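You operate a simulated robot arm through the tools that you are given. There is no shell and no other tool.

Carry out the task below with a simulated robot arm. There is one attempt and no reset: what you move stays moved.

TASK
Put things in order on the top of table 1. At the end: the yellow sponge stands where the beige carton (marked "CLIPS") stood; the beige carton from the top of table 1 stands where the clear bag stood; the clear bag from the top of table 1 is in the gold basket; the green filter is in the black basket; the blue filter stands where the yellow sponge stood; whatever was shut is shut again. Leave all else as you found it, and nothing knocked over.

It is judged by the outcome, as a careful person would: the job done as asked, and still so three seconds after it is handed in. It fails if anything else is knocked over, pushed out of place, dropped, spilled or broken.

THE ROBOT
A 6-joint arm with a two-finger parallel gripper, fixed in place. Base frame: the origin is on the floor under the middle of its stand, x ahead of it, y to its left, z up; the work surface is at about z = 760. Readings come in mm, degrees, newtons and seconds.
With the tool pointing down near the work surface it reaches from about 240 to 640 mm from the base axis. Its first joint turns from -66.0 to 66.0 degrees. Payload 2.7 kg.
Tool frame: the origin (TCP) lies between the finger pads and is the grasp point; the fingertips stand 23 mm ahead of it; z points along the fingers, y is the line along which they close. Largest opening 94 mm; finger width 38, thickness 10; the body of the gripper, 54 by 96 mm, starts 39 mm behind the TCP.
Orientation is that of the tool frame in the base frame, as a unit quaternion [w, x, y, z]. With the fingers straight down and closing along the base's y, the tool's x points along the base's -x, its y along +y and its z along -z.

THE INTERFACE
- The arm moves only by the tool play_rows. Its arguments are lists of equal length, an entry for each row: "translation": the shift along the tool's x, y, z in mm, a list of three; "dr": the turn, a rotation vector about the tool's x, y, z in degrees, a list of three; "gripper": the finger opening in mm, from 0 to 94. In form: {"translation": [[dx, dy, dz], ...], "dr": [[wx, wy, wz], ...], "gripper": [gripper, ...]}. A call has 1 to 20 rows; each row is the pose to reach, as a shift and turn from the pose commanded when the call began, along the tool's axes at that moment. Rows are played at 5 a second. More than 50 mm and 8.6 degrees between two rows, or a gripper value outside its range, and nothing of the call is played. Where a pose cannot be reached the arm comes as near as it can. A force on the tool above 40 N (or 10 N above the force at the start of the call, whichever is more), or a blocked arm, ends the call early, and 0.2 s more pass. Each finger travels about 45 mm/s and halts on what it meets, pressing with about 30 N; the grip force reading is that of the motor and also rises with nothing between the fingers. The clock runs only during rows and for 0.2 s after the last one: add rows that repeat a pose to give the fingers time. The reply holds the time, the measured pose of the TCP, the force on the tool along the base axes, the opening and the grip force, in the units named above and with some noise, with the torque about the TCP (base axes, N m) and any sound that the robot's microphone picked up, and new pictures: "views" is both (left out), scene, wrist or none.
- Cameras (640 x 400 px; columns grow to the right, rows downward): "scene" is fixed at [85.4, -443.9, 1399.9]; the picture's right is [0.65, -0.76, 0.00], its down [-0.46, -0.40, -0.79] and it looks along [0.60, 0.52, -0.61] (base axes); focal length 309 px, centre (320, 200). "wrist" rides on the gripper at [86, 16, -74] in the tool frame; the picture's right is [-0.18, 0.98, 0.00], its down [-0.58, -0.11, -0.81] and it looks along [-0.79, -0.15, 0.59] (tool axes); focal length 243 px, centre (320, 200). There is no depth. A picture from a camera that has moved, and an enlarged one, comes with that camera's place and axes in the base frame and with its lens.
- enlarge(camera, box): a new picture of the part [left, top, right, bottom] of that camera's present view, enlarged. It takes no simulated time.
- finish_job(): hands the job in; it is judged then, once.

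Nothing tells you positions but the pictures and the camera data. Unless the task says otherwise, let go and move clear before handing in.

The tools are called after "Request:" as name(argument=value, ...) on one line, values as JSON. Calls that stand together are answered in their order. play_rows: Moves the arm, as the interface text tells. Its arguments: {"type":"object","properties":{"translation":{"type":"array"},"dr":{"type":"array"},"gripper":{"type":"array"},"views":{"type":"string","enum":["both","scene","wrist","none"]}},"required":["translation","dr","gripper"]} The other tools are called the same way: enlarge (camera, box) takes an enlarged picture of a part of a camera's view; finish_job () hands the job in.

At the start:

```text
t: 0.0
ee_pos: [353.1, 85.8, 1134.7]
tcp_rot: [-0.001, 0.0, 1.0, -0.001]
force: [0.3, 0.5, -0.4]
torque: [0.0, 0.02, 0.0]
opening: 94.0
finger_force: 0.2
```

scene: 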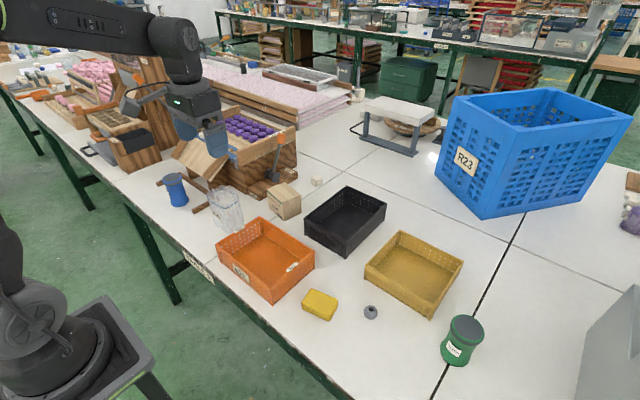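
wrist: 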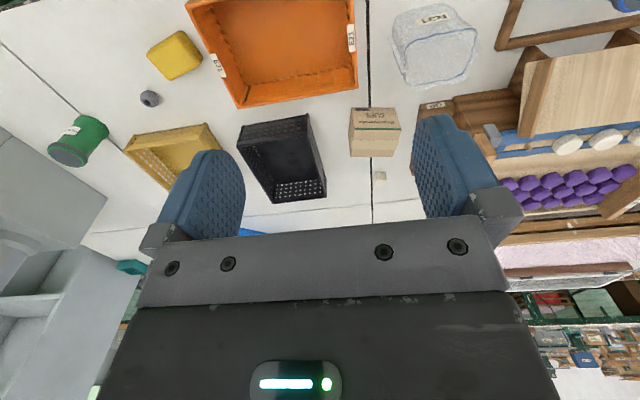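

I see the table with an orange, a black and a gold basket, a yellow sponge, a beige carton, a clear bag, a blue and a green filter, and a few other things. I will enlarge the views first to locate things precisely.

Request:
enlarge(camera="scene", box=[140, 130, 340, 255])

Request:
enlarge(camera="scene", box=[280, 180, 520, 380])

Request:
enlarge(camera="wrist", box=[320, 0, 640, 200])

Request:
enlarge(camera="wrist", box=[0, 0, 320, 200])

```text
3.20 times, centred on (240, 192) of scene
camera zoom: at [85.4, -443.9, 1399.9], right [0.65, -0.76, 0.0], down [-0.46, -0.4, -0.79], along [0.6, 0.52, -0.61], focal length 989 px, centre (576, 224)
```

zoom: 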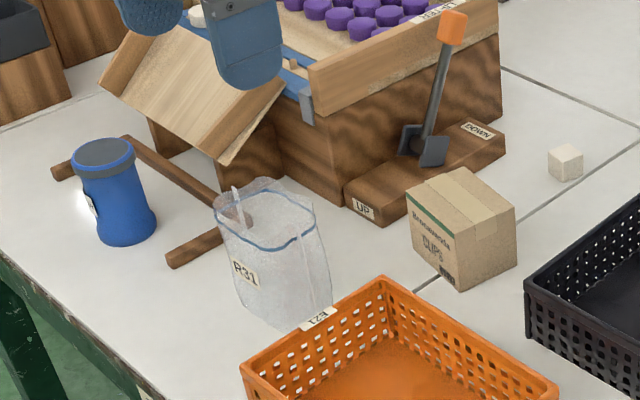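

```text
2.00 times, centred on (400, 280) of scene
camera zoom: at [85.4, -443.9, 1399.9], right [0.65, -0.76, 0.0], down [-0.46, -0.4, -0.79], along [0.6, 0.52, -0.61], focal length 618 px, centre (160, 40)
```

zoom: 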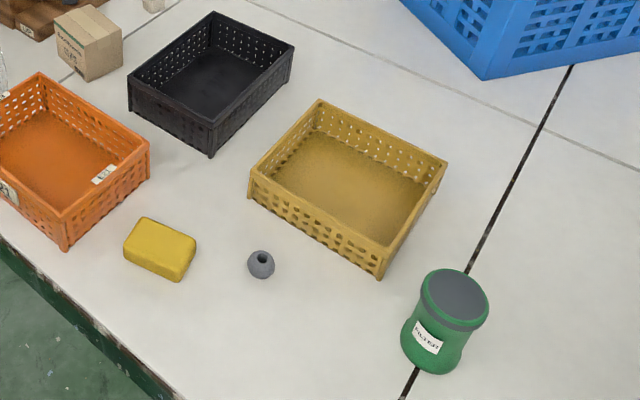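

```text
2.00 times, centred on (480, 100) of wrist
camera zoom: at [266.6, 102.1, 1207.9], right [0.18, 0.98, 0.0], down [0.58, -0.11, 0.81], along [0.79, -0.15, -0.59], focal length 485 px, centre (0, 400)
```

zoom: 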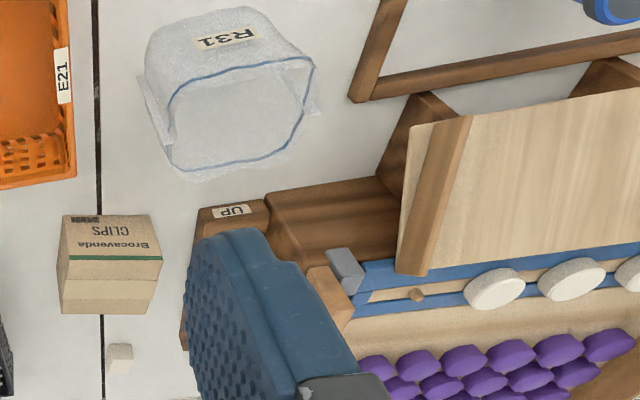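

```text
2.00 times, centred on (160, 100) of wrist
camera zoom: at [266.6, 102.1, 1207.9], right [0.18, 0.98, 0.0], down [0.58, -0.11, 0.81], along [0.79, -0.15, -0.59], focal length 485 px, centre (640, 400)
```

zoom: 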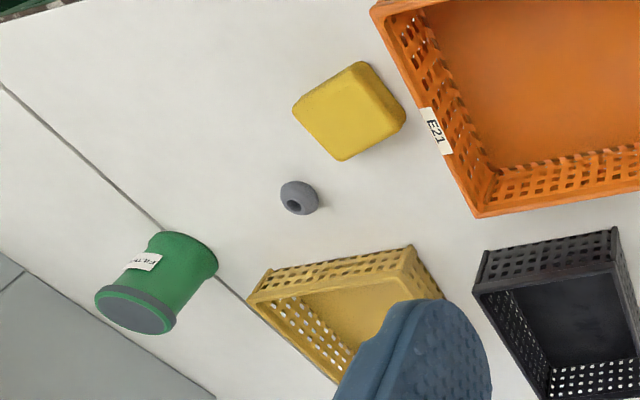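

The blue filter stands inside a U-shaped wooden frame beside a machine with a lever, so I want a clearer view of that corner before touching anything. I'll swing the raised arm to the left to look.

Request:
play_rows(translation=[[16, 28, 0], [32, 57, 0], [48, 85, 0], [64, 114, 0], [80, 142, 0], [96, 171, 0]], dr=[[0, 0, -7.5], [0, 0, -15], [0, 0, -22.5], [0, 0, -30], [0, 0, -37.5], [0, 0, -45]], gripper=[94, 94, 94, 94, 94, 94])

```text
t: 1.4
ee_pos: [256.2, 256.0, 1134.0]
tcp_rot: [0.001, -0.385, 0.923, 0.001]
force: [-0.4, -0.6, -0.5]
torque: [0.02, 0.01, -0.01]
opening: 94.2
finger_force: 0.1
camera wrist: at [183.9, 206.6, 1208.0], right [-0.57, 0.82, 0.0], down [0.49, 0.34, 0.81], along [0.66, 0.46, -0.59], focal length 243 px, centre (320, 200)
```

scene: 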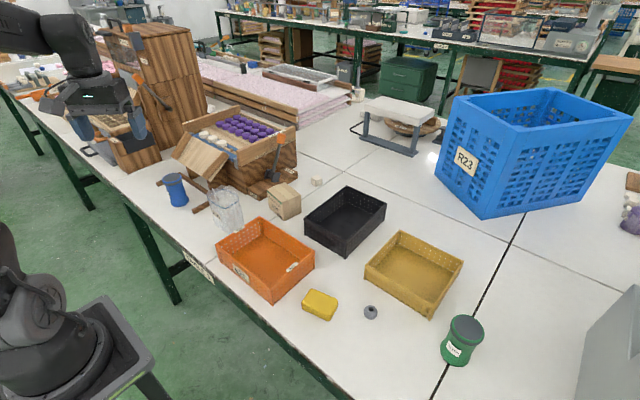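
wrist: 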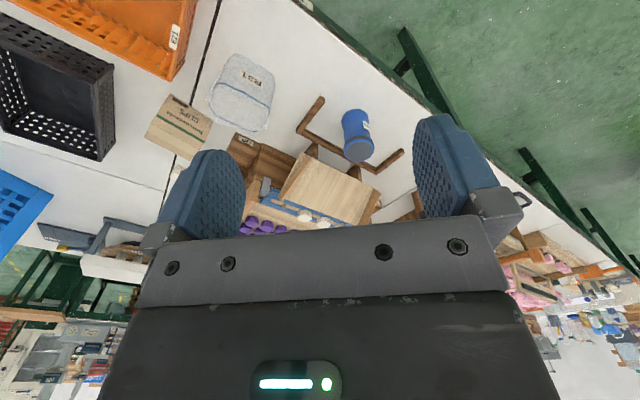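

Request:
enlarge(camera="scene", box=[140, 100, 340, 225])

Request:
enlarge(camera="wrist", box=[200, 50, 440, 200])

```text
3.20 times, centred on (240, 162) of scene
camera zoom: at [85.4, -443.9, 1399.9], right [0.65, -0.76, 0.0], down [-0.46, -0.4, -0.79], along [0.6, 0.52, -0.61], focal length 989 px, centre (576, 320)
```

zoom: 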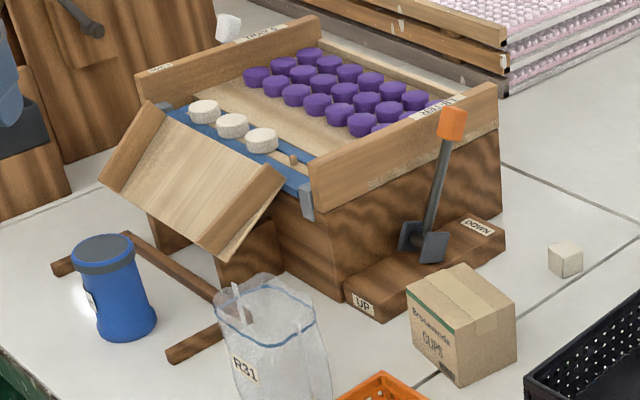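

```text
2.67 times, centred on (320, 125) of wrist
camera zoom: at [183.9, 206.6, 1208.0], right [-0.57, 0.82, 0.0], down [0.49, 0.34, 0.81], along [0.66, 0.46, -0.59], focal length 647 px, centre (320, 400)
```

zoom: 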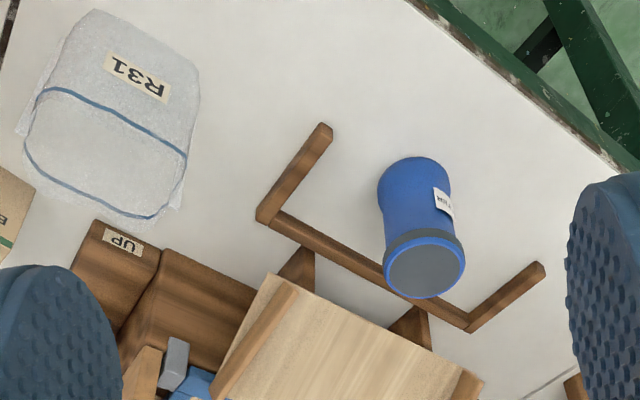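

The machine is a puck dispenser with a lever and an open chute; I will keep well clear of it. The bag is near (440, 235), the carton near (601, 152), and the blue filter near (402, 457). Next I'll hover above the bag to measure it.

Request:
play_rows(translation=[[-17.6, -23.4, 24], [-35.2, -46.8, 48], [-52.9, -70.2, 72], [-70.5, -93.6, 96], [-88.1, -117, 120], [-105.7, -140.4, 144], [-105.7, -140.4, 144]], dr=[[0, 0, 6], [0, 0, 12], [0, 0, 18], [0, 0, 24], [0, 0, 30], [0, 0, 36], [0, 0, 36]], gripper=[94, 94, 94, 94, 94, 94, 94])

```text
t: 3.0
ee_pos: [431.7, 231.9, 989.8]
tcp_rot: [0.002, -0.077, 0.997, 0.0]
force: [-0.7, 0.4, -0.1]
torque: [-0.01, 0.04, 0.02]
opening: 94.1
finger_force: 0.1
camera wrist: at [343.4, 234.5, 1064.1], right [0.03, 1.0, 0.0], down [0.59, -0.02, 0.81], along [0.81, -0.02, -0.59], focal length 243 px, centre (320, 200)
```

scene: 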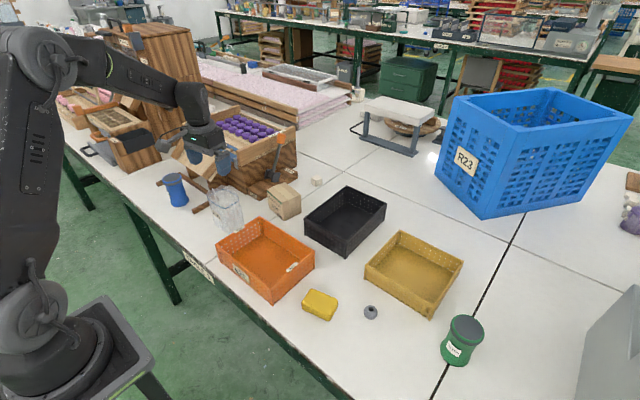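
wrist: 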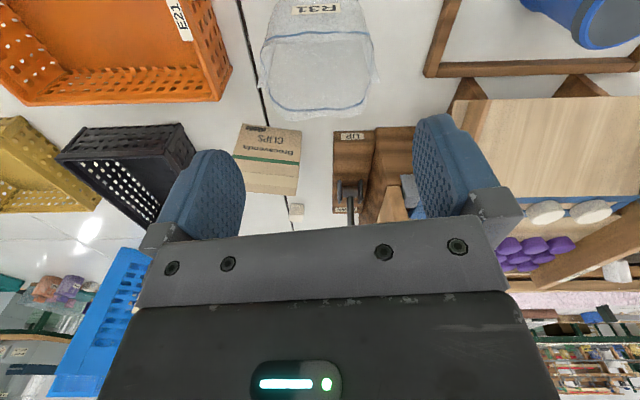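

Request:
enlarge(camera="wrist", box=[220, 0, 420, 125])

Request:
enlarge(camera="scene", box=[180, 150, 320, 238])

```text
3.20 times, centred on (320, 62) of wrist
camera zoom: at [343.4, 234.5, 1064.1], right [0.03, 1.0, 0.0], down [0.59, -0.02, 0.81], along [0.81, -0.02, -0.59], focal length 776 px, centre (320, 640)
```

zoom: 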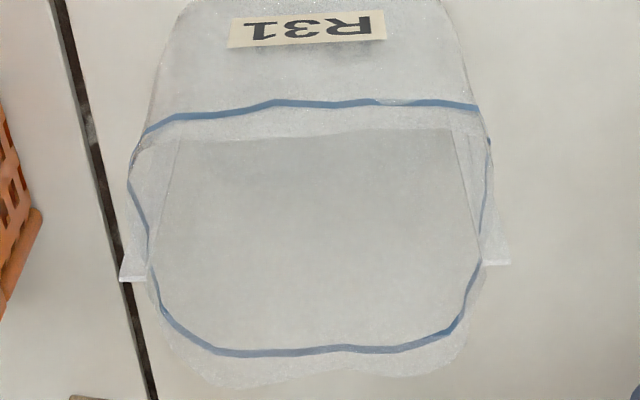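

```text
4.55 times, centred on (250, 194) of scene
camera zoom: at [85.5, -443.9, 1399.9], right [0.65, -0.76, 0.0], down [-0.46, -0.4, -0.79], along [0.6, 0.52, -0.61], focal length 1405 px, centre (638, 227)
```

zoom: 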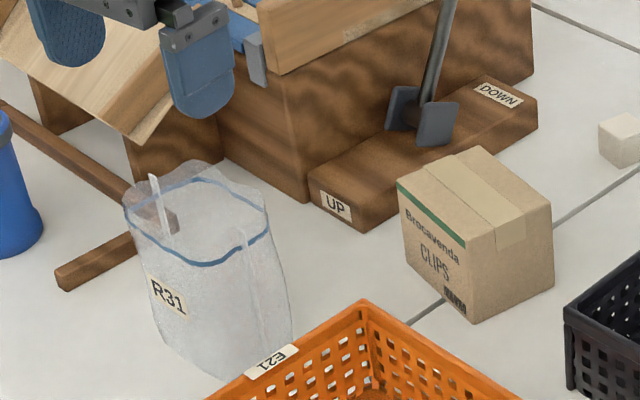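

The bag is a box-like shape, about 88 mm wide along y (over 100 with its side fins) and 60 mm deep along x, with its rim at z ≈ 862; I'll grip it along x later. First I'll swing over to look at the gold basket and the green filter, which is farthest out.

Request:
play_rows(translation=[[2.5, -44, 0], [5.1, -87.9, 0], [7.6, -131.9, 0], [10.1, -175.9, 0], [12.6, -219.9, 0], [15.2, -263.8, 0], [17.7, -307.8, 0], [20.2, -351.8, 0], [22.7, -395.8, 0], [25.3, -439.7, 0], [27.8, -483.7, 0], [27.8, -483.7, 0]], dr=[[0, 0, 3.1], [0, 0, 6.2], [0, 0, 9.3], [0, 0, 12.4], [0, 0, 15.5], [0, 0, 18.6], [0, 0, 21.7], [0, 0, 24.8], [0, 0, 27.9], [0, 0, 31], [0, 0, 34], [0, 0, 34]], gripper=[94, 94, 94, 94, 94, 94, 94, 94, 94, 94, 94, 94])

```text
t: 5.6
ee_pos: [479.0, -250.6, 989.8]
tcp_rot: [0.0, 0.216, 0.976, 0.0]
force: [-0.2, 0.0, 0.0]
torque: [0.02, 0.0, 0.01]
opening: 94.3
finger_force: 0.0
camera wrist: at [407.6, -199.1, 1064.0], right [0.58, 0.81, 0.0], down [0.48, -0.34, 0.81], along [0.66, -0.47, -0.59], focal length 243 px, centre (320, 200)
```

scene: 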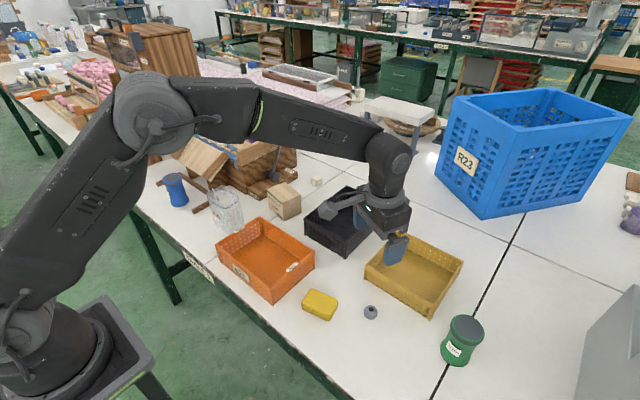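
wrist: 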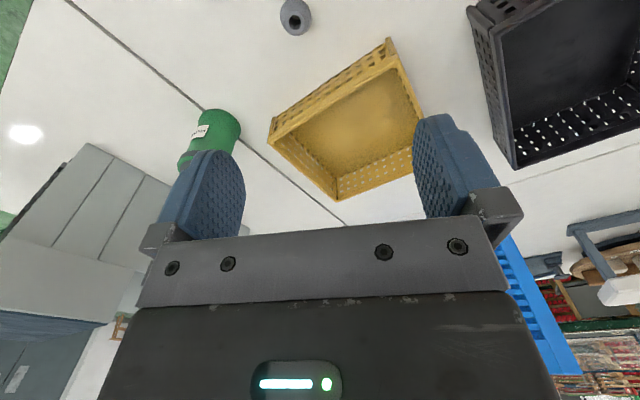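

Request:
enlarge(camera="wrist", box=[160, 0, 480, 200])

Request:
enlarge(camera="scene", box=[340, 220, 500, 320])

```text
2.00 times, centred on (320, 100) of wrist
camera zoom: at [407.6, -199.1, 1064.0], right [0.58, 0.81, 0.0], down [0.48, -0.34, 0.81], along [0.66, -0.47, -0.59], focal length 485 px, centre (320, 400)
```

zoom: 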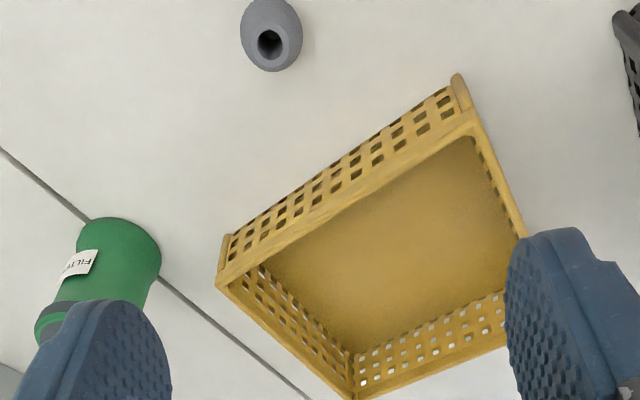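

```text
4.00 times, centred on (420, 270) of scene
camera zoom: at [85.4, -443.9, 1399.9], right [0.65, -0.76, 0.0], down [-0.46, -0.4, -0.79], along [0.6, 0.52, -0.61], focal length 1236 px, centre (-80, -80)
```

zoom: 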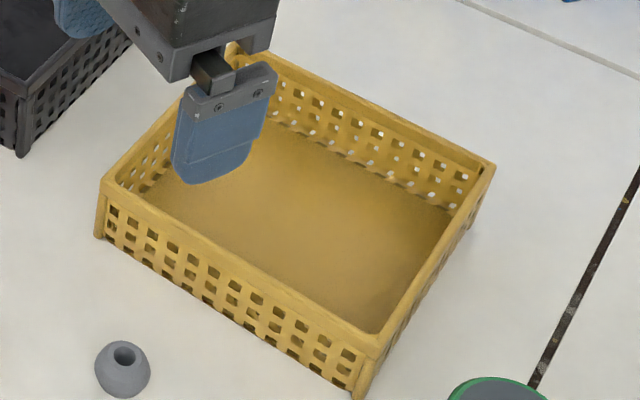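

The gold basket spans about x 541–700, y −378 to −202, rim z ≈ 811; the green filter stands near (507, −455), about 680 mm out, so I need a tilted tool to reach it. I'll turn toward it and tilt the gripper outward while staying high.

Request:
play_rows(translation=[[-8.5, -37.7, 7.5], [-17, -75.4, 15], [-25.5, -113.1, 22.5], [-34, -150.8, 30]], dr=[[0, 0, 4.25], [0, 0, 8.5], [0, 0, 12.75], [0, 0, 17]], gripper=[94, 94, 94, 94], views="none")

Request:
play_rows(translation=[[-20, 0, 5], [-40, 0, 10], [-60, 0, 20], [-80, 0, 30], [-80, 0, 30]], dr=[[0, -5, 0], [0, -10, 0], [0, -15, 0], [0, -20, 0], [0, -20, 0]], gripper=[94, 94, 94, 94, 94])

```text
t: 6.6
ee_pos: [445.9, -401.3, 959.4]
tcp_rot: [0.001, 0.358, 0.934, 0.0]
force: [-0.7, 0.8, 0.1]
torque: [-0.04, 0.02, 0.05]
opening: 94.3
finger_force: 0.0
```

```text
t: 7.8
ee_pos: [505.4, -453.3, 927.9]
tcp_rot: [0.163, 0.354, 0.919, -0.063]
force: [-0.3, 0.0, 0.4]
torque: [0.0, 0.02, 0.0]
opening: 93.9
finger_force: 0.1
camera wrist: at [438.2, -370.4, 969.1], right [0.79, 0.62, 0.06], down [0.13, -0.26, 0.96], along [0.61, -0.74, -0.28], focal length 243 px, centre (320, 200)
```

scene: 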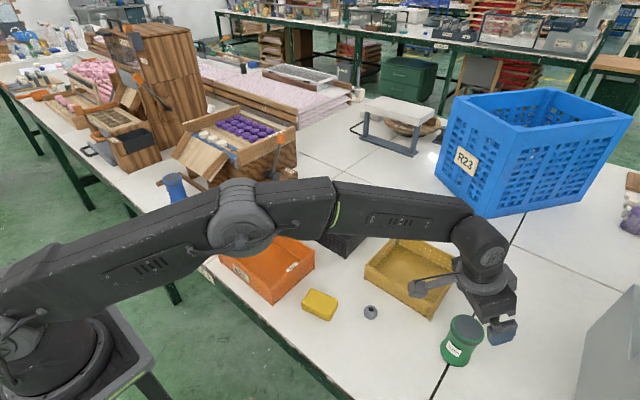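
wrist: 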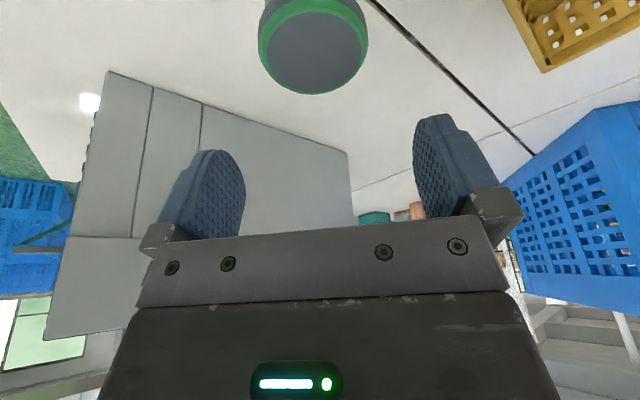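

Request:
enlarge(camera="wrist", box=[240, 0, 400, 100])

Request:
enlarge(camera="scene", box=[400, 290, 560, 390])

```text
4.00 times, centred on (320, 50) of wrist
camera zoom: at [438.2, -370.4, 969.1], right [0.79, 0.62, 0.06], down [0.13, -0.26, 0.96], along [0.61, -0.74, -0.28], focal length 970 px, centre (320, 800)
```

zoom: 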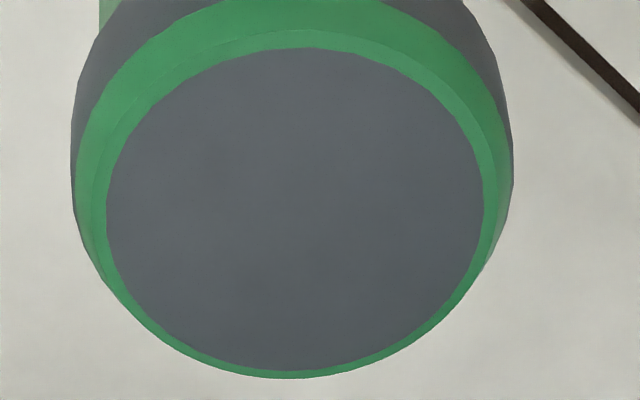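

```text
4.00 times, centred on (480, 340) of scene
camera zoom: at [85.5, -443.9, 1399.9], right [0.65, -0.76, 0.0], down [-0.46, -0.4, -0.79], along [0.6, 0.52, -0.61], focal length 1236 px, centre (-320, -360)
```

zoom: 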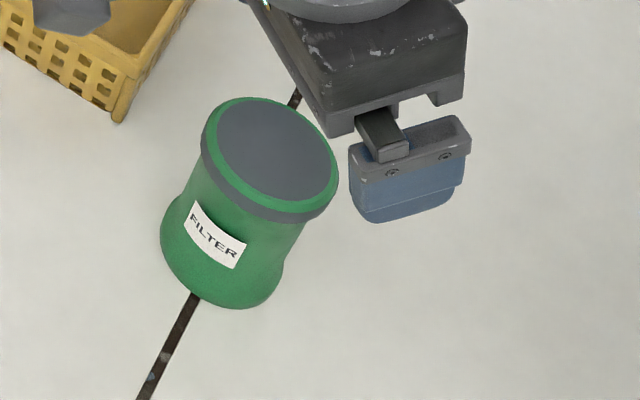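

The green filter's axis is at about (506, −450) with its top at z ≈ 855, nearly under the gripper. I'll descend with the fingers on either side of it and check before closing.

Request:
play_rows(translation=[[5, 3.5, 15], [17, 3.5, 45], [26, 3.5, 70], [34.4, 3.5, 91.8], [34.4, 3.5, 91.8]], dr=[[0, 0, 0], [0, 0, 0], [0, 0, 0], [0, 0, 0], [0, 0, 0]], gripper=[94, 94, 94, 94, 94])

```text
t: 9.0
ee_pos: [509.0, -449.8, 832.0]
tcp_rot: [0.162, 0.353, 0.92, -0.062]
force: [-0.4, -0.5, -0.2]
torque: [0.03, -0.05, 0.01]
opening: 94.1
finger_force: 0.0
camera wrist: at [439.9, -366.8, 870.9], right [0.79, 0.62, 0.06], down [0.13, -0.26, 0.96], along [0.61, -0.74, -0.28], focal length 243 px, centre (320, 200)
```

scene: 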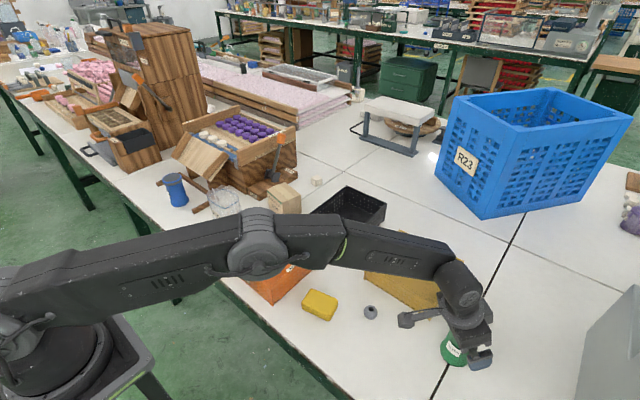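
wrist: 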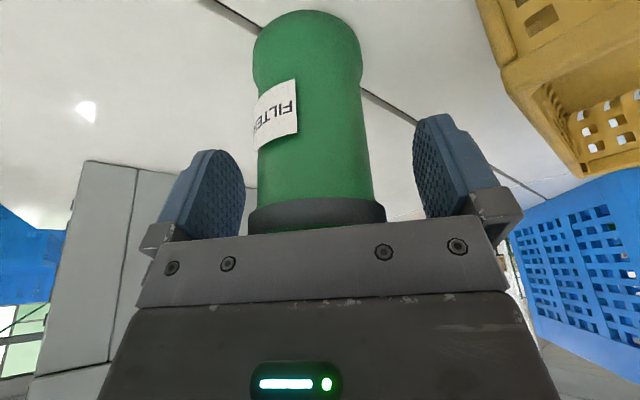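

The filter stands between the fingers, about 2 mm off centre. I'll correct that and close on it.

Request:
play_rows(translation=[[0, -2, 0], [0, -2, 0], [0, -2, 0], [0, -2, 0], [0, -2, 0], [0, -2, 0]], dr=[[0, 0, 0], [0, 0, 0], [0, 0, 0], [0, 0, 0], [0, 0, 0], [0, 0, 0]], gripper=[94, 80, 65, 45, 45, 45])

```text
t: 10.4
ee_pos: [505.7, -451.6, 831.5]
tcp_rot: [0.162, 0.353, 0.919, -0.062]
force: [-0.3, 0.2, 0.6]
torque: [-0.03, 0.01, -0.01]
opening: 56.7
finger_force: 30.1
camera wrist: at [438.2, -368.3, 871.4], right [0.79, 0.62, 0.06], down [0.13, -0.26, 0.96], along [0.61, -0.74, -0.28], focal length 243 px, centre (320, 200)
```

scene: 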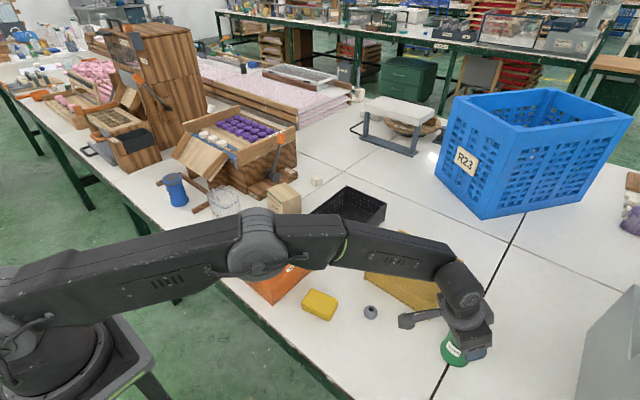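
wrist: 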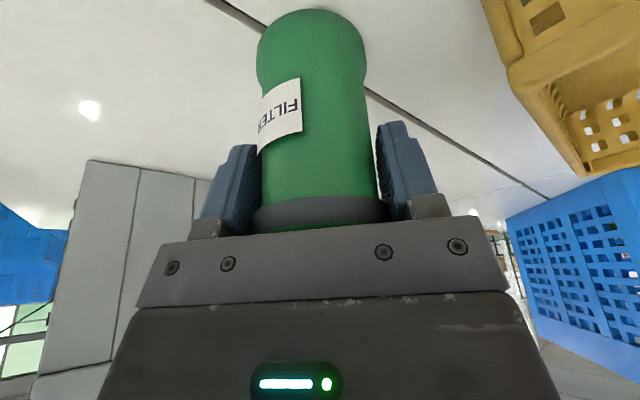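

The filter is gripped firmly (56.7 mm, 30 N). Now I lift it straight up.

Request:
play_rows(translation=[[-5, 0, -13.7], [-15, 0, -41.2], [-27, 0, -74.2], [-37.6, 0, -103.4], [-37.6, 0, -103.4]], dr=[[0, 0, 0], [0, 0, 0], [0, 0, 0], [0, 0, 0], [0, 0, 0]], gripper=[45, 45, 45, 45, 45])

```text
t: 11.6
ee_pos: [506.7, -451.8, 941.3]
tcp_rot: [0.163, 0.354, 0.919, -0.063]
force: [-0.6, -0.5, -2.4]
torque: [0.01, -0.03, 0.01]
opening: 57.3
finger_force: 30.8
camera wrist: at [437.8, -369.0, 981.5], right [0.79, 0.62, 0.06], down [0.13, -0.26, 0.96], along [0.6, -0.74, -0.29], focal length 243 px, centre (320, 200)
```

scene: 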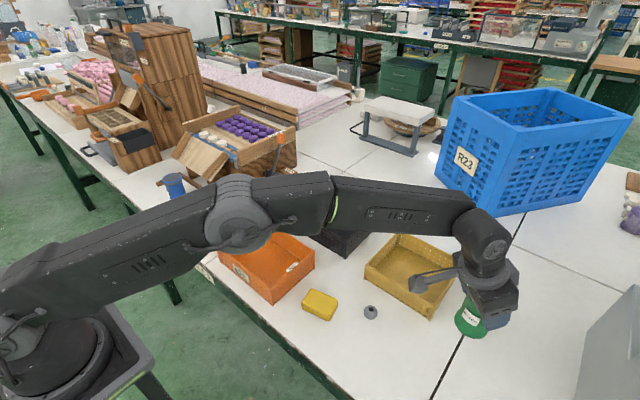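
wrist: 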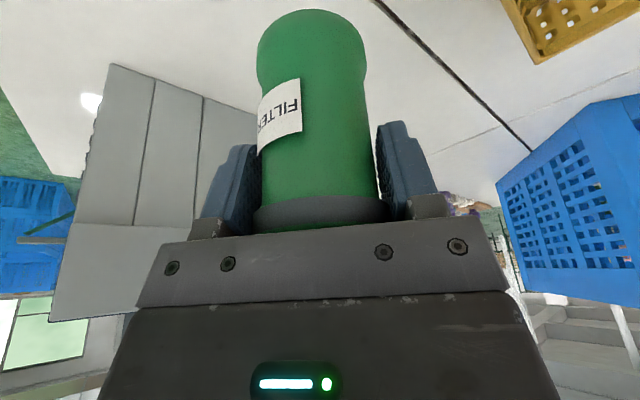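

The filter is held steadily and light (about 2.4 N). I'll carry it around at height to above the near half of the black basket.

Request:
play_rows(translation=[[6.8, 43.8, -2.5], [16.2, 86.8, -5.9], [28.2, 128.6, -10.3], [42.6, 169.1, -15.5], [59.3, 208.2, -21.6], [78.4, 245.7, -28.5], [99.5, 281.4, -36.2], [122.7, 315.4, -44.6], [147.6, 347.2, -53.7], [174.3, 377.1, -63.4], [174.3, 377.1, -63.4]], dr=[[-1.28, 0, -3.52], [-2.56, 0, -7.03], [-3.84, 0, -10.55], [-5.12, 0, -14.06], [-6.4, 0, -17.58], [-7.67, 0, -21.1], [-8.95, 0, -24.6], [-10.23, 0, -28.1], [-11.51, 0, -31.6], [-12.79, 0, -35.16], [-12.79, 0, -35.16]], gripper=[45, 45, 45, 45, 45, 45, 45, 45, 45, 45, 45])

```text
t: 14.0
ee_pos: [621.1, -47.3, 942.6]
tcp_rot: [0.174, 0.039, 0.984, -0.007]
force: [0.6, -0.4, -1.4]
torque: [0.03, -0.01, -0.02]
opening: 57.0
finger_force: 30.2
camera wrist: at [515.7, -22.9, 982.1], right [0.25, 0.97, 0.06], down [0.26, -0.13, 0.96], along [0.93, -0.22, -0.28], focal length 243 px, centre (320, 200)
```

scene: 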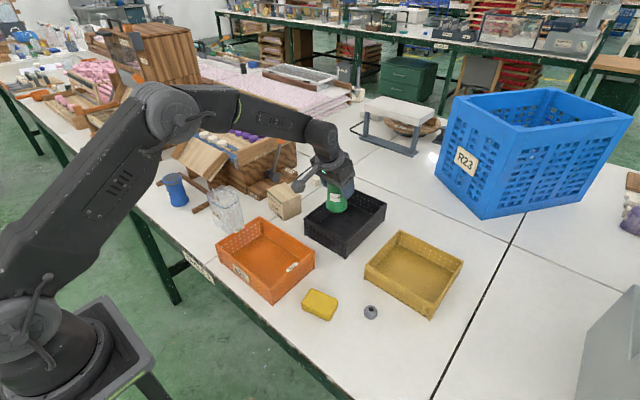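
wrist: 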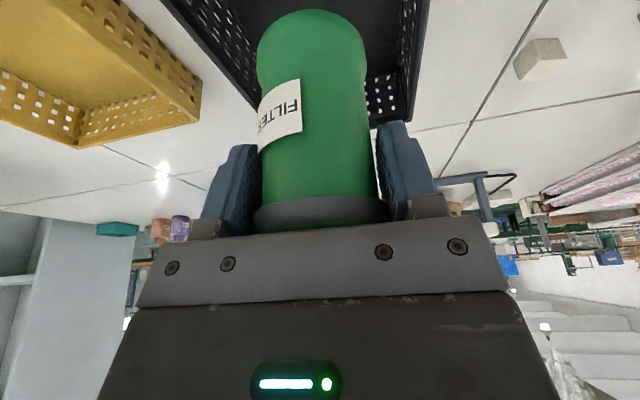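

Request:
enlarge(camera="scene", box=[280, 150, 440, 270])

Request:
enlarge(camera="wrist", box=[140, 0, 460, 200])

```text
3.33 times, centred on (360, 210) of scene
camera zoom: at [85.5, -443.8, 1399.9], right [0.65, -0.76, 0.0], down [-0.46, -0.4, -0.79], along [0.6, 0.52, -0.61], focal length 1030 px, centre (187, 167)
```

zoom: 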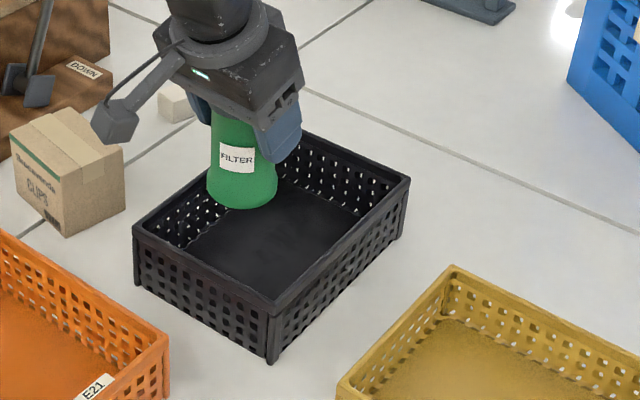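

```text
2.00 times, centred on (300, 100) of wrist
camera zoom: at [515.7, -22.9, 982.1], right [0.25, 0.97, 0.06], down [0.26, -0.13, 0.96], along [0.93, -0.22, -0.28], focal length 485 px, centre (360, 400)
```

zoom: 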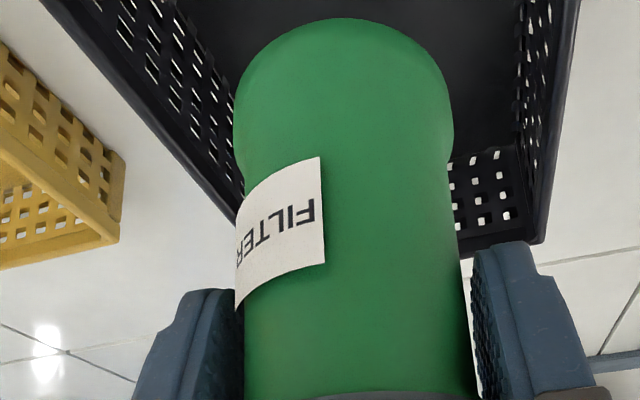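

The filter hangs over the near-middle of the black basket, well inside its walls (x 560–770, y −120 to 25). I'll lower it to just above the basket floor.

Request:
play_rows(translation=[[8, 0, 22], [17, 0, 46.7], [26, 0, 71.4], [34, 0, 93.3], [34, 0, 93.3]], dr=[[0, 0, 0], [0, 0, 0], [0, 0, 0], [0, 0, 0], [0, 0, 0]], gripper=[45, 45, 45, 45, 45])

Request:
enlarge(camera="scene", box=[280, 150, 440, 270])

```text
t: 15.2
ee_pos: [621.3, -48.6, 842.2]
tcp_rot: [0.174, 0.04, 0.984, -0.007]
force: [0.2, 0.2, -1.9]
torque: [0.03, 0.02, 0.02]
opening: 57.0
finger_force: 30.0
camera wrist: at [515.7, -23.2, 882.6], right [0.25, 0.97, 0.06], down [0.26, -0.13, 0.96], along [0.93, -0.22, -0.28], focal length 243 px, centre (320, 200)
```

scene: 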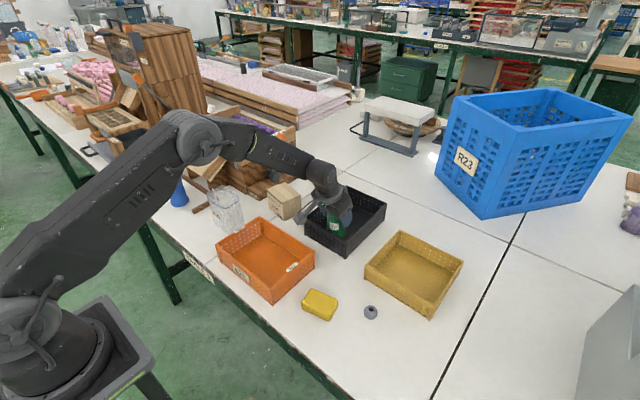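
wrist: 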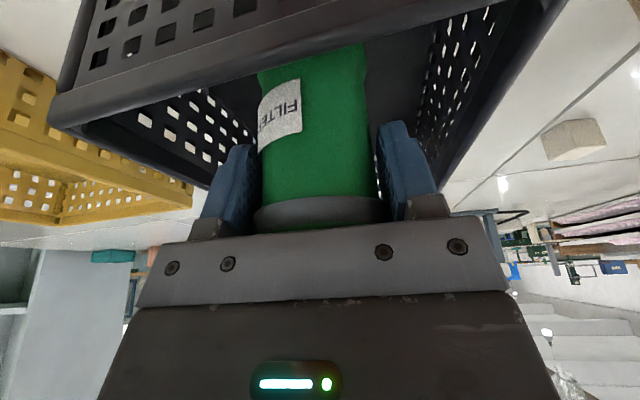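

```text
3.33 times, centred on (360, 210) of scene
camera zoom: at [85.5, -443.9, 1399.9], right [0.65, -0.76, 0.0], down [-0.46, -0.4, -0.79], along [0.6, 0.52, -0.61], focal length 1030 px, centre (187, 167)
```

zoom: 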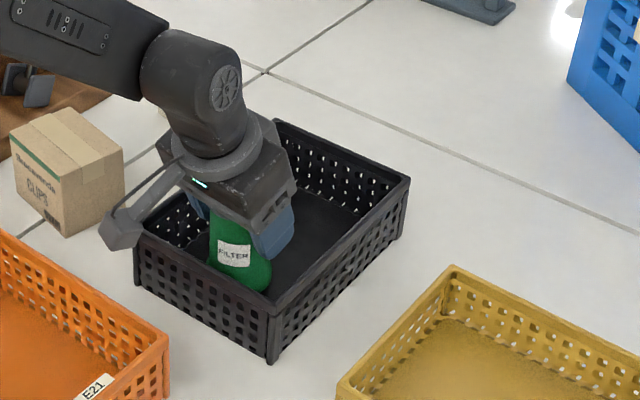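

Request:
play_rows(translation=[[0.35, 0, 0.94], [0.7, 0, 1.9], [1.05, 0, 2.8]], dr=[[0, 0, 0], [0, 0, 0], [0, 0, 0]], gripper=[45, 45, 45], views="none")

```text
t: 16.0
ee_pos: [620.8, -47.6, 839.3]
tcp_rot: [0.174, 0.04, 0.984, -0.007]
force: [0.1, -0.2, -1.4]
torque: [-0.01, -0.01, 0.01]
opening: 57.2
finger_force: 29.5
```

Request:
play_rows(translation=[[0.35, 0, 0.94], [0.7, 0, 1.9], [0.7, 0, 1.9]], dr=[[0, 0, 0], [0, 0, 0], [0, 0, 0]], gripper=[45, 45, 45], views="none")

```text
t: 16.8
ee_pos: [621.2, -47.8, 837.7]
tcp_rot: [0.173, 0.04, 0.984, -0.007]
force: [0.1, 0.6, -1.3]
torque: [-0.02, 0.02, 0.02]
opening: 57.0
finger_force: 30.1
```

Request:
play_rows(translation=[[0.35, 0, 0.94], [0.5, 0, 1.4], [0.5, 0, 1.4]], dr=[[0, 0, 0], [0, 0, 0], [0, 0, 0]], gripper=[45, 45, 45], views="none")

```text
t: 17.6
ee_pos: [620.1, -48.0, 835.8]
tcp_rot: [0.174, 0.039, 0.984, -0.007]
force: [0.1, 0.5, -1.3]
torque: [-0.03, 0.0, -0.04]
opening: 57.2
finger_force: 30.3
```

Request:
play_rows(translation=[[0.35, 0, 0.94], [0.5, 0, 1.4], [0.5, 0, 1.4]], dr=[[0, 0, 0], [0, 0, 0], [0, 0, 0]], gripper=[45, 45, 45], views="none")

```text
t: 18.4
ee_pos: [621.1, -47.8, 835.8]
tcp_rot: [0.174, 0.039, 0.984, -0.007]
force: [-1.6, 0.7, 5.7]
torque: [0.04, 0.26, 0.02]
opening: 57.0
finger_force: 29.4
```

I feel the basket floor now (5.7 N). I'll open the fingers and withdraw straight up.

Request:
play_rows(translation=[[0, 0, 0], [0, 0, 0], [0, 0, 0], [-8, 0, -22], [-22, 0, -60.4], [-37.6, 0, -103.4], [-37.6, 0, -103.4]], dr=[[0, 0, 0], [0, 0, 0], [0, 0, 0], [0, 0, 0], [0, 0, 0], [0, 0, 0], [0, 0, 0]], gripper=[70, 84, 84, 84, 84, 84, 84])

Request:
enlarge(camera="scene", box=[280, 150, 440, 270])

```text
t: 20.0
ee_pos: [620.5, -48.6, 945.1]
tcp_rot: [0.173, 0.038, 0.984, -0.007]
force: [-0.5, 0.8, -0.3]
torque: [-0.04, 0.03, -0.05]
opening: 84.0
finger_force: 0.1
camera wrist: at [515.6, -23.7, 985.1], right [0.25, 0.97, 0.06], down [0.26, -0.13, 0.96], along [0.93, -0.22, -0.29], focal length 243 px, centre (320, 200)
```

scene: 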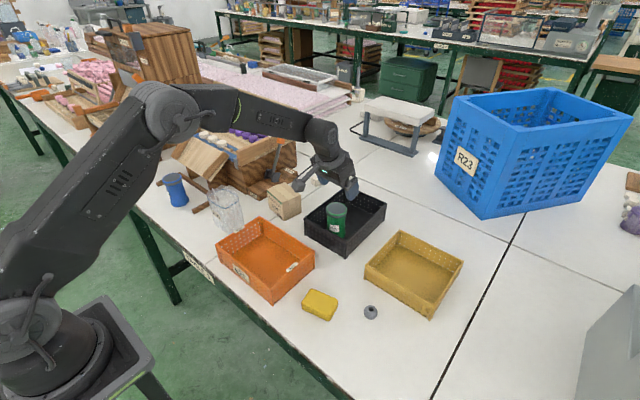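
wrist: 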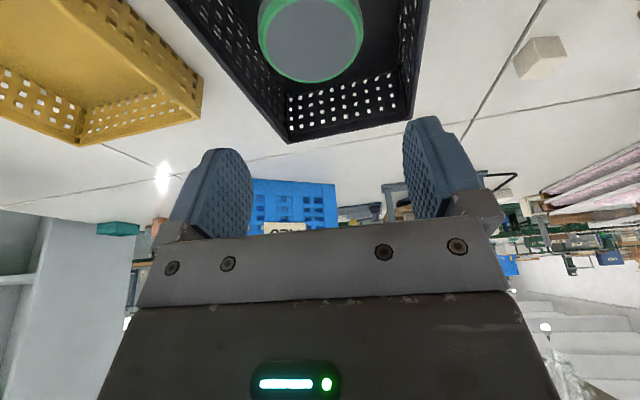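

```text
3.33 times, centred on (360, 210) of scene
camera zoom: at [85.4, -443.9, 1399.9], right [0.65, -0.76, 0.0], down [-0.46, -0.4, -0.79], along [0.6, 0.52, -0.61], focal length 1030 px, centre (187, 167)
```

zoom: 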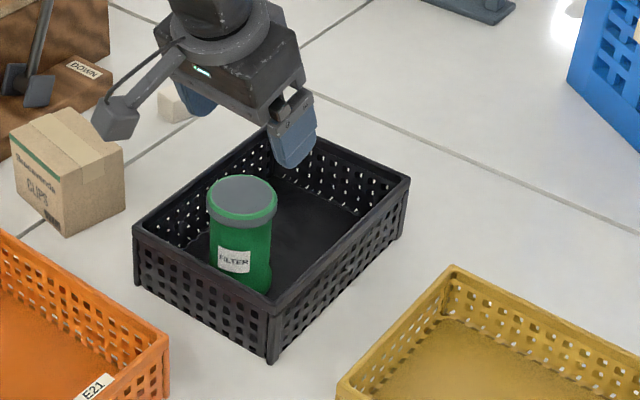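

The green filter stands upright in the black basket. Next is the clear bag: I'll straighten the tool, move back over the bag and turn it so the fingers close along x (the bag's narrow side).

Request:
play_rows(translation=[[20, 0, -18], [40.1, 0, -35.9], [60.2, 0, -53.9], [80.3, 0, -71.8]], dr=[[0, 5, 0], [0, 10, 0], [0, 15, 0], [0, 20, 0]], gripper=[94, 94, 94, 94], views="none")

Request:
play_rows(translation=[[8.4, 22.1, 0], [16.8, 44.1, 0], [25.1, 66.2, 0], [33.5, 88.3, 0], [41.9, 110.3, 0], [50.3, 132.4, 0], [58.6, 154.5, 0], [67, 176.5, 0], [75.4, 198.6, 0], [83.8, 220.7, 0], [92.1, 242.7, 0], [100.5, 264.8, 0], [100.5, 264.8, 0]], dr=[[0, 0, -8.2], [0, 0, -16.4], [0, 0, -24.6], [0, 0, -32.8], [0, 0, -41], [0, 0, -49.2], [0, 0, -57.4], [0, 0, -65.6], [0, 0, -73.8], [0, 0, -82], [0, 0, -90.2], [0, 0, -98.4], [0, 0, -98.4]], gripper=[94, 94, 94, 94, 94, 94, 94, 94, 94, 94, 94, 94, 94])

```text
t: 21.0
ee_pos: [520.0, -39.9, 984.7]
tcp_rot: [0.0, 0.038, 0.999, 0.0]
force: [0.2, -0.9, 0.8]
torque: [0.0, 0.02, 0.0]
opening: 94.1
finger_force: 0.2
```

```text
t: 23.8
ee_pos: [440.0, 231.8, 985.2]
tcp_rot: [0.0, 0.731, -0.682, -0.001]
force: [0.1, 0.6, 0.5]
torque: [0.03, 0.03, -0.03]
opening: 93.8
finger_force: 0.1
camera wrist: at [430.8, 144.1, 1058.7], right [-0.99, 0.12, 0.0], down [0.07, 0.59, 0.81], along [0.09, 0.8, -0.59], focal length 243 px, centre (320, 200)
```

scene: 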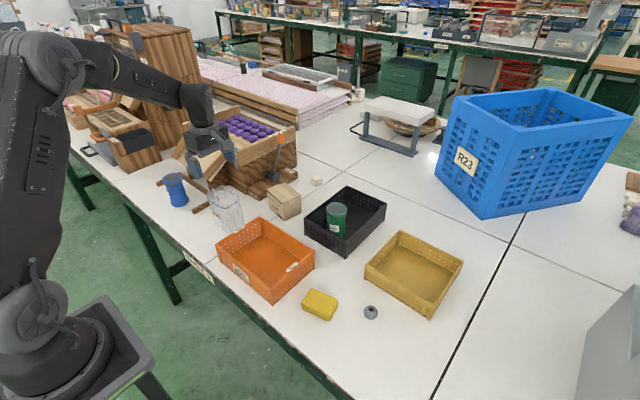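
wrist: 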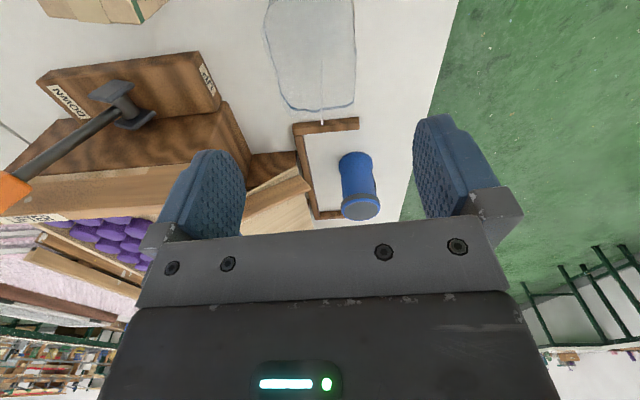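

Request:
enlarge(camera="wrist", box=[220, 0, 420, 125])

Request:
enlarge(camera="scene", box=[170, 150, 310, 238])

```text
3.20 times, centred on (320, 62) of wrist
camera zoom: at [430.8, 144.1, 1058.7], right [-0.99, 0.12, 0.0], down [0.07, 0.59, 0.81], along [0.09, 0.8, -0.59], focal length 776 px, centre (320, 640)
```

zoom: 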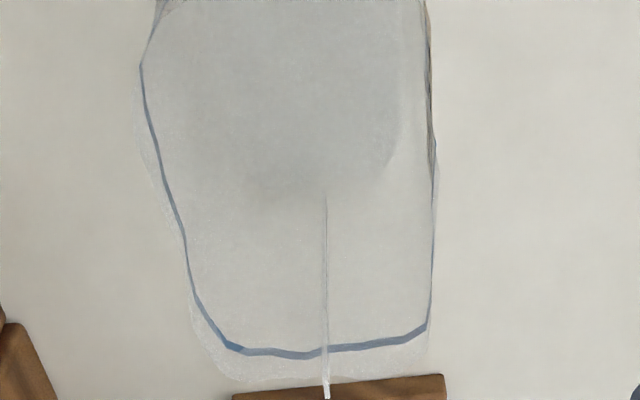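

```text
4.55 times, centred on (240, 194) of scene
camera zoom: at [85.5, -443.8, 1399.9], right [0.65, -0.76, 0.0], down [-0.46, -0.4, -0.79], along [0.6, 0.52, -0.61], focal length 1405 px, centre (684, 227)
```

zoom: 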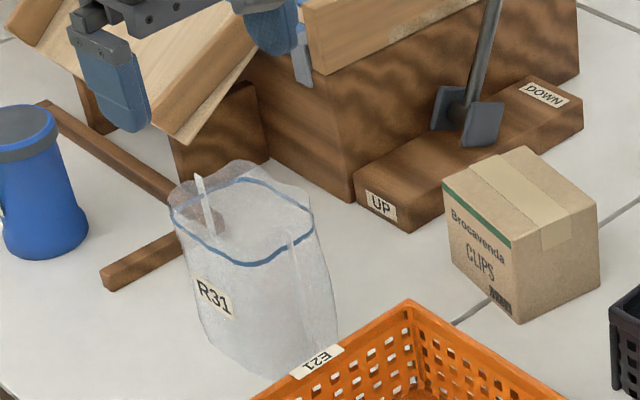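

The bag's rim spans x 413–476 with its centre near (444, 231), and its soft frill tops out around z 875. I'll align the tool, tilt it 15° (so the same tilt will let me reach the gold basket), and lower to just above the bag.

Request:
play_rows(translation=[[1.3, -4.4, 0], [1.3, -4.4, 0]], dr=[[0, 0, 1.9], [0, 0, 1.9]], gripper=[94, 94], views="none")

Request:
play_rows(translation=[[0, 0, 20], [0, 0, 42], [0, 0, 65], [0, 0, 80], [0, 0, 80]], dr=[[0, -5, 0], [0, -10, 0], [0, -15, 0], [0, -15, 0], [0, -15, 0]], gripper=[94, 94, 94, 94, 94])

Request:
enlarge(camera="scene", box=[170, 150, 310, 238])

Request:
enlarge(camera="wrist", box=[160, 0, 480, 200])

```text
t: 24.4
ee_pos: [445.2, 232.2, 984.8]
tcp_rot: [0.0, 0.719, -0.696, -0.001]
force: [-0.1, 0.0, 0.2]
torque: [0.01, 0.01, 0.01]
opening: 93.8
finger_force: 0.1
```

```text
t: 25.6
ee_pos: [447.1, 231.9, 904.6]
tcp_rot: [-0.091, 0.713, -0.689, -0.093]
force: [0.2, -0.2, -0.4]
torque: [0.0, 0.02, -0.01]
opening: 93.9
finger_force: 0.1
camera wrist: at [433.8, 128.0, 953.1], right [-0.99, 0.14, 0.05], down [0.1, 0.36, 0.93], along [0.12, 0.92, -0.37], focal length 243 px, centre (320, 200)
```

scene: 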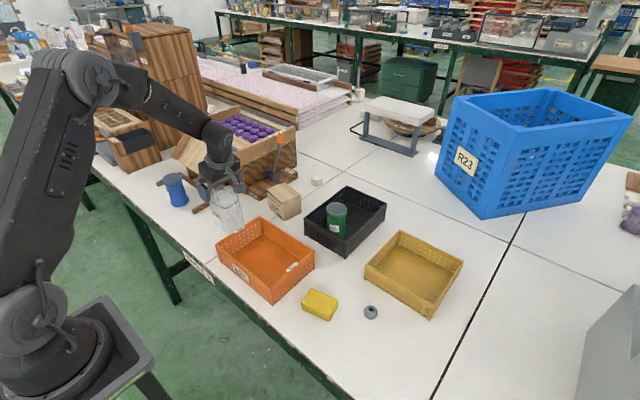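
wrist: 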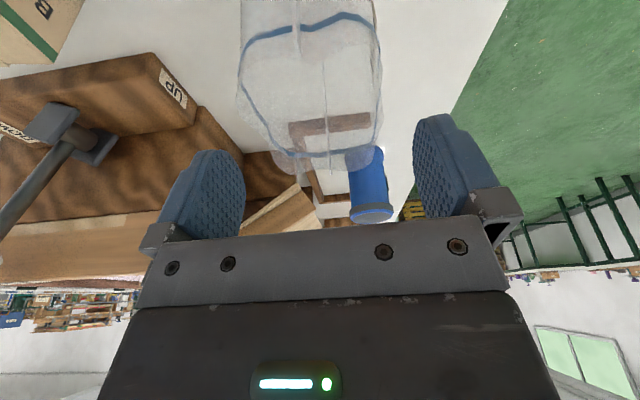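

```text
4.55 times, centred on (240, 194) of scene
camera zoom: at [85.4, -443.9, 1399.9], right [0.65, -0.76, 0.0], down [-0.46, -0.4, -0.79], along [0.6, 0.52, -0.61], focal length 1405 px, centre (684, 227)
```

zoom: 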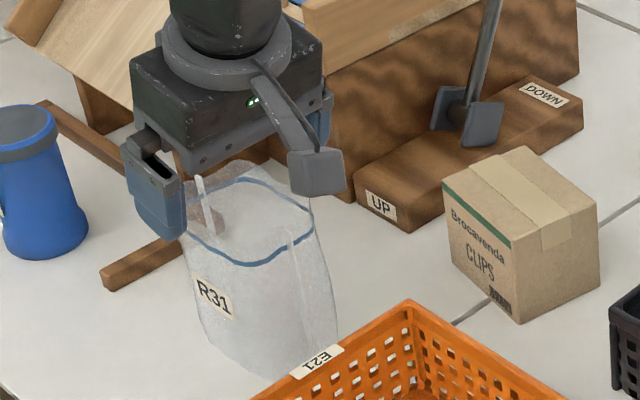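

```text
2.00 times, centred on (320, 100) of wrist
camera zoom: at [433.8, 128.0, 953.1], right [-0.99, 0.14, 0.05], down [0.1, 0.36, 0.93], along [0.12, 0.92, -0.37], focal length 485 px, centre (320, 400)
```

zoom: 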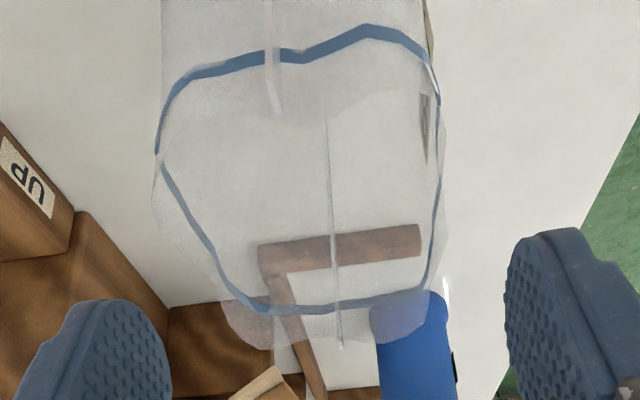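

The bag's rim centre is at x ≈ 445, y ≈ 228 and sits between the open fingers. I'll lower the fingers around it.

Request:
play_rows(translation=[[5, 1, 16], [11, 1, 34], [17, 1, 51.9], [17, 1, 51.9]], dr=[[0, 0, 0], [0, 0, 0], [0, 0, 0], [0, 0, 0]], gripper=[94, 94, 94, 94])

Request:
enlarge(camera="scene", box=[170, 150, 310, 238])

Request:
enlarge(camera="wrist", box=[160, 0, 480, 200])

```text
t: 26.6
ee_pos: [445.1, 227.4, 849.7]
tcp_rot: [-0.092, 0.713, -0.689, -0.093]
force: [0.1, 0.2, -1.0]
torque: [-0.01, -0.01, 0.05]
opening: 93.9
finger_force: 0.0
camera wrist: at [432.3, 125.3, 899.2], right [-0.99, 0.14, 0.05], down [0.1, 0.36, 0.93], along [0.12, 0.92, -0.37], focal length 243 px, centre (320, 200)
```

scene: 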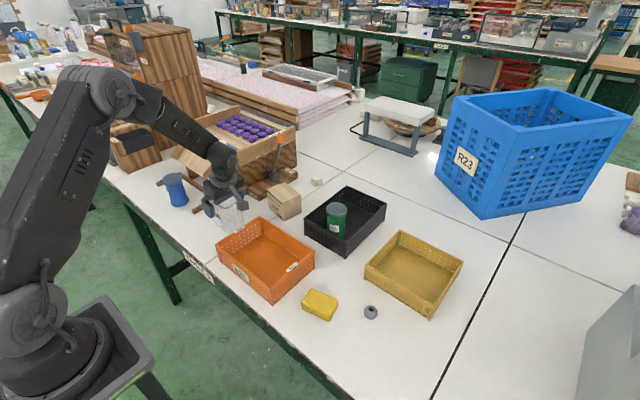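
wrist: 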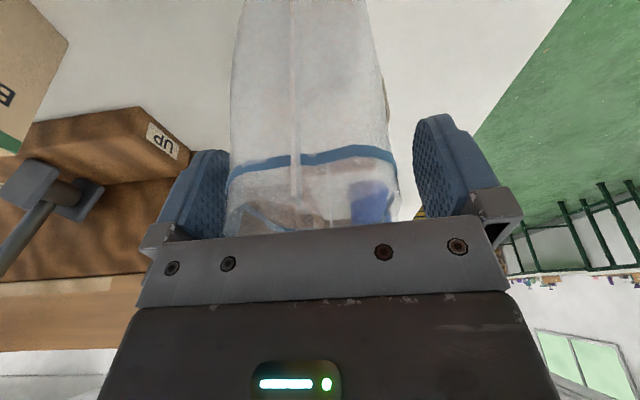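

```text
4.55 times, centred on (240, 194) of scene
camera zoom: at [85.4, -443.9, 1399.9], right [0.65, -0.76, 0.0], down [-0.46, -0.4, -0.79], along [0.6, 0.52, -0.61], focal length 1405 px, centre (684, 227)
```

zoom: 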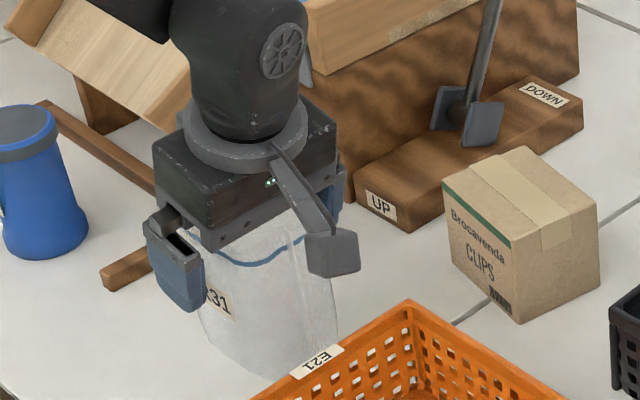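

```text
2.00 times, centred on (320, 100) of wrist
camera zoom: at [432.3, 125.3, 899.2], right [-0.99, 0.14, 0.05], down [0.1, 0.36, 0.93], along [0.12, 0.92, -0.37], focal length 485 px, centre (320, 400)
```

zoom: 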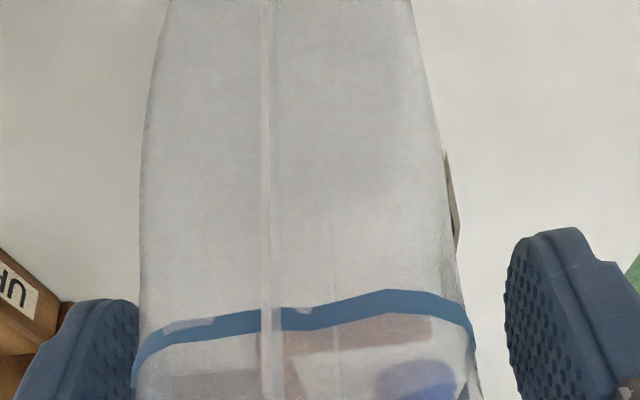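

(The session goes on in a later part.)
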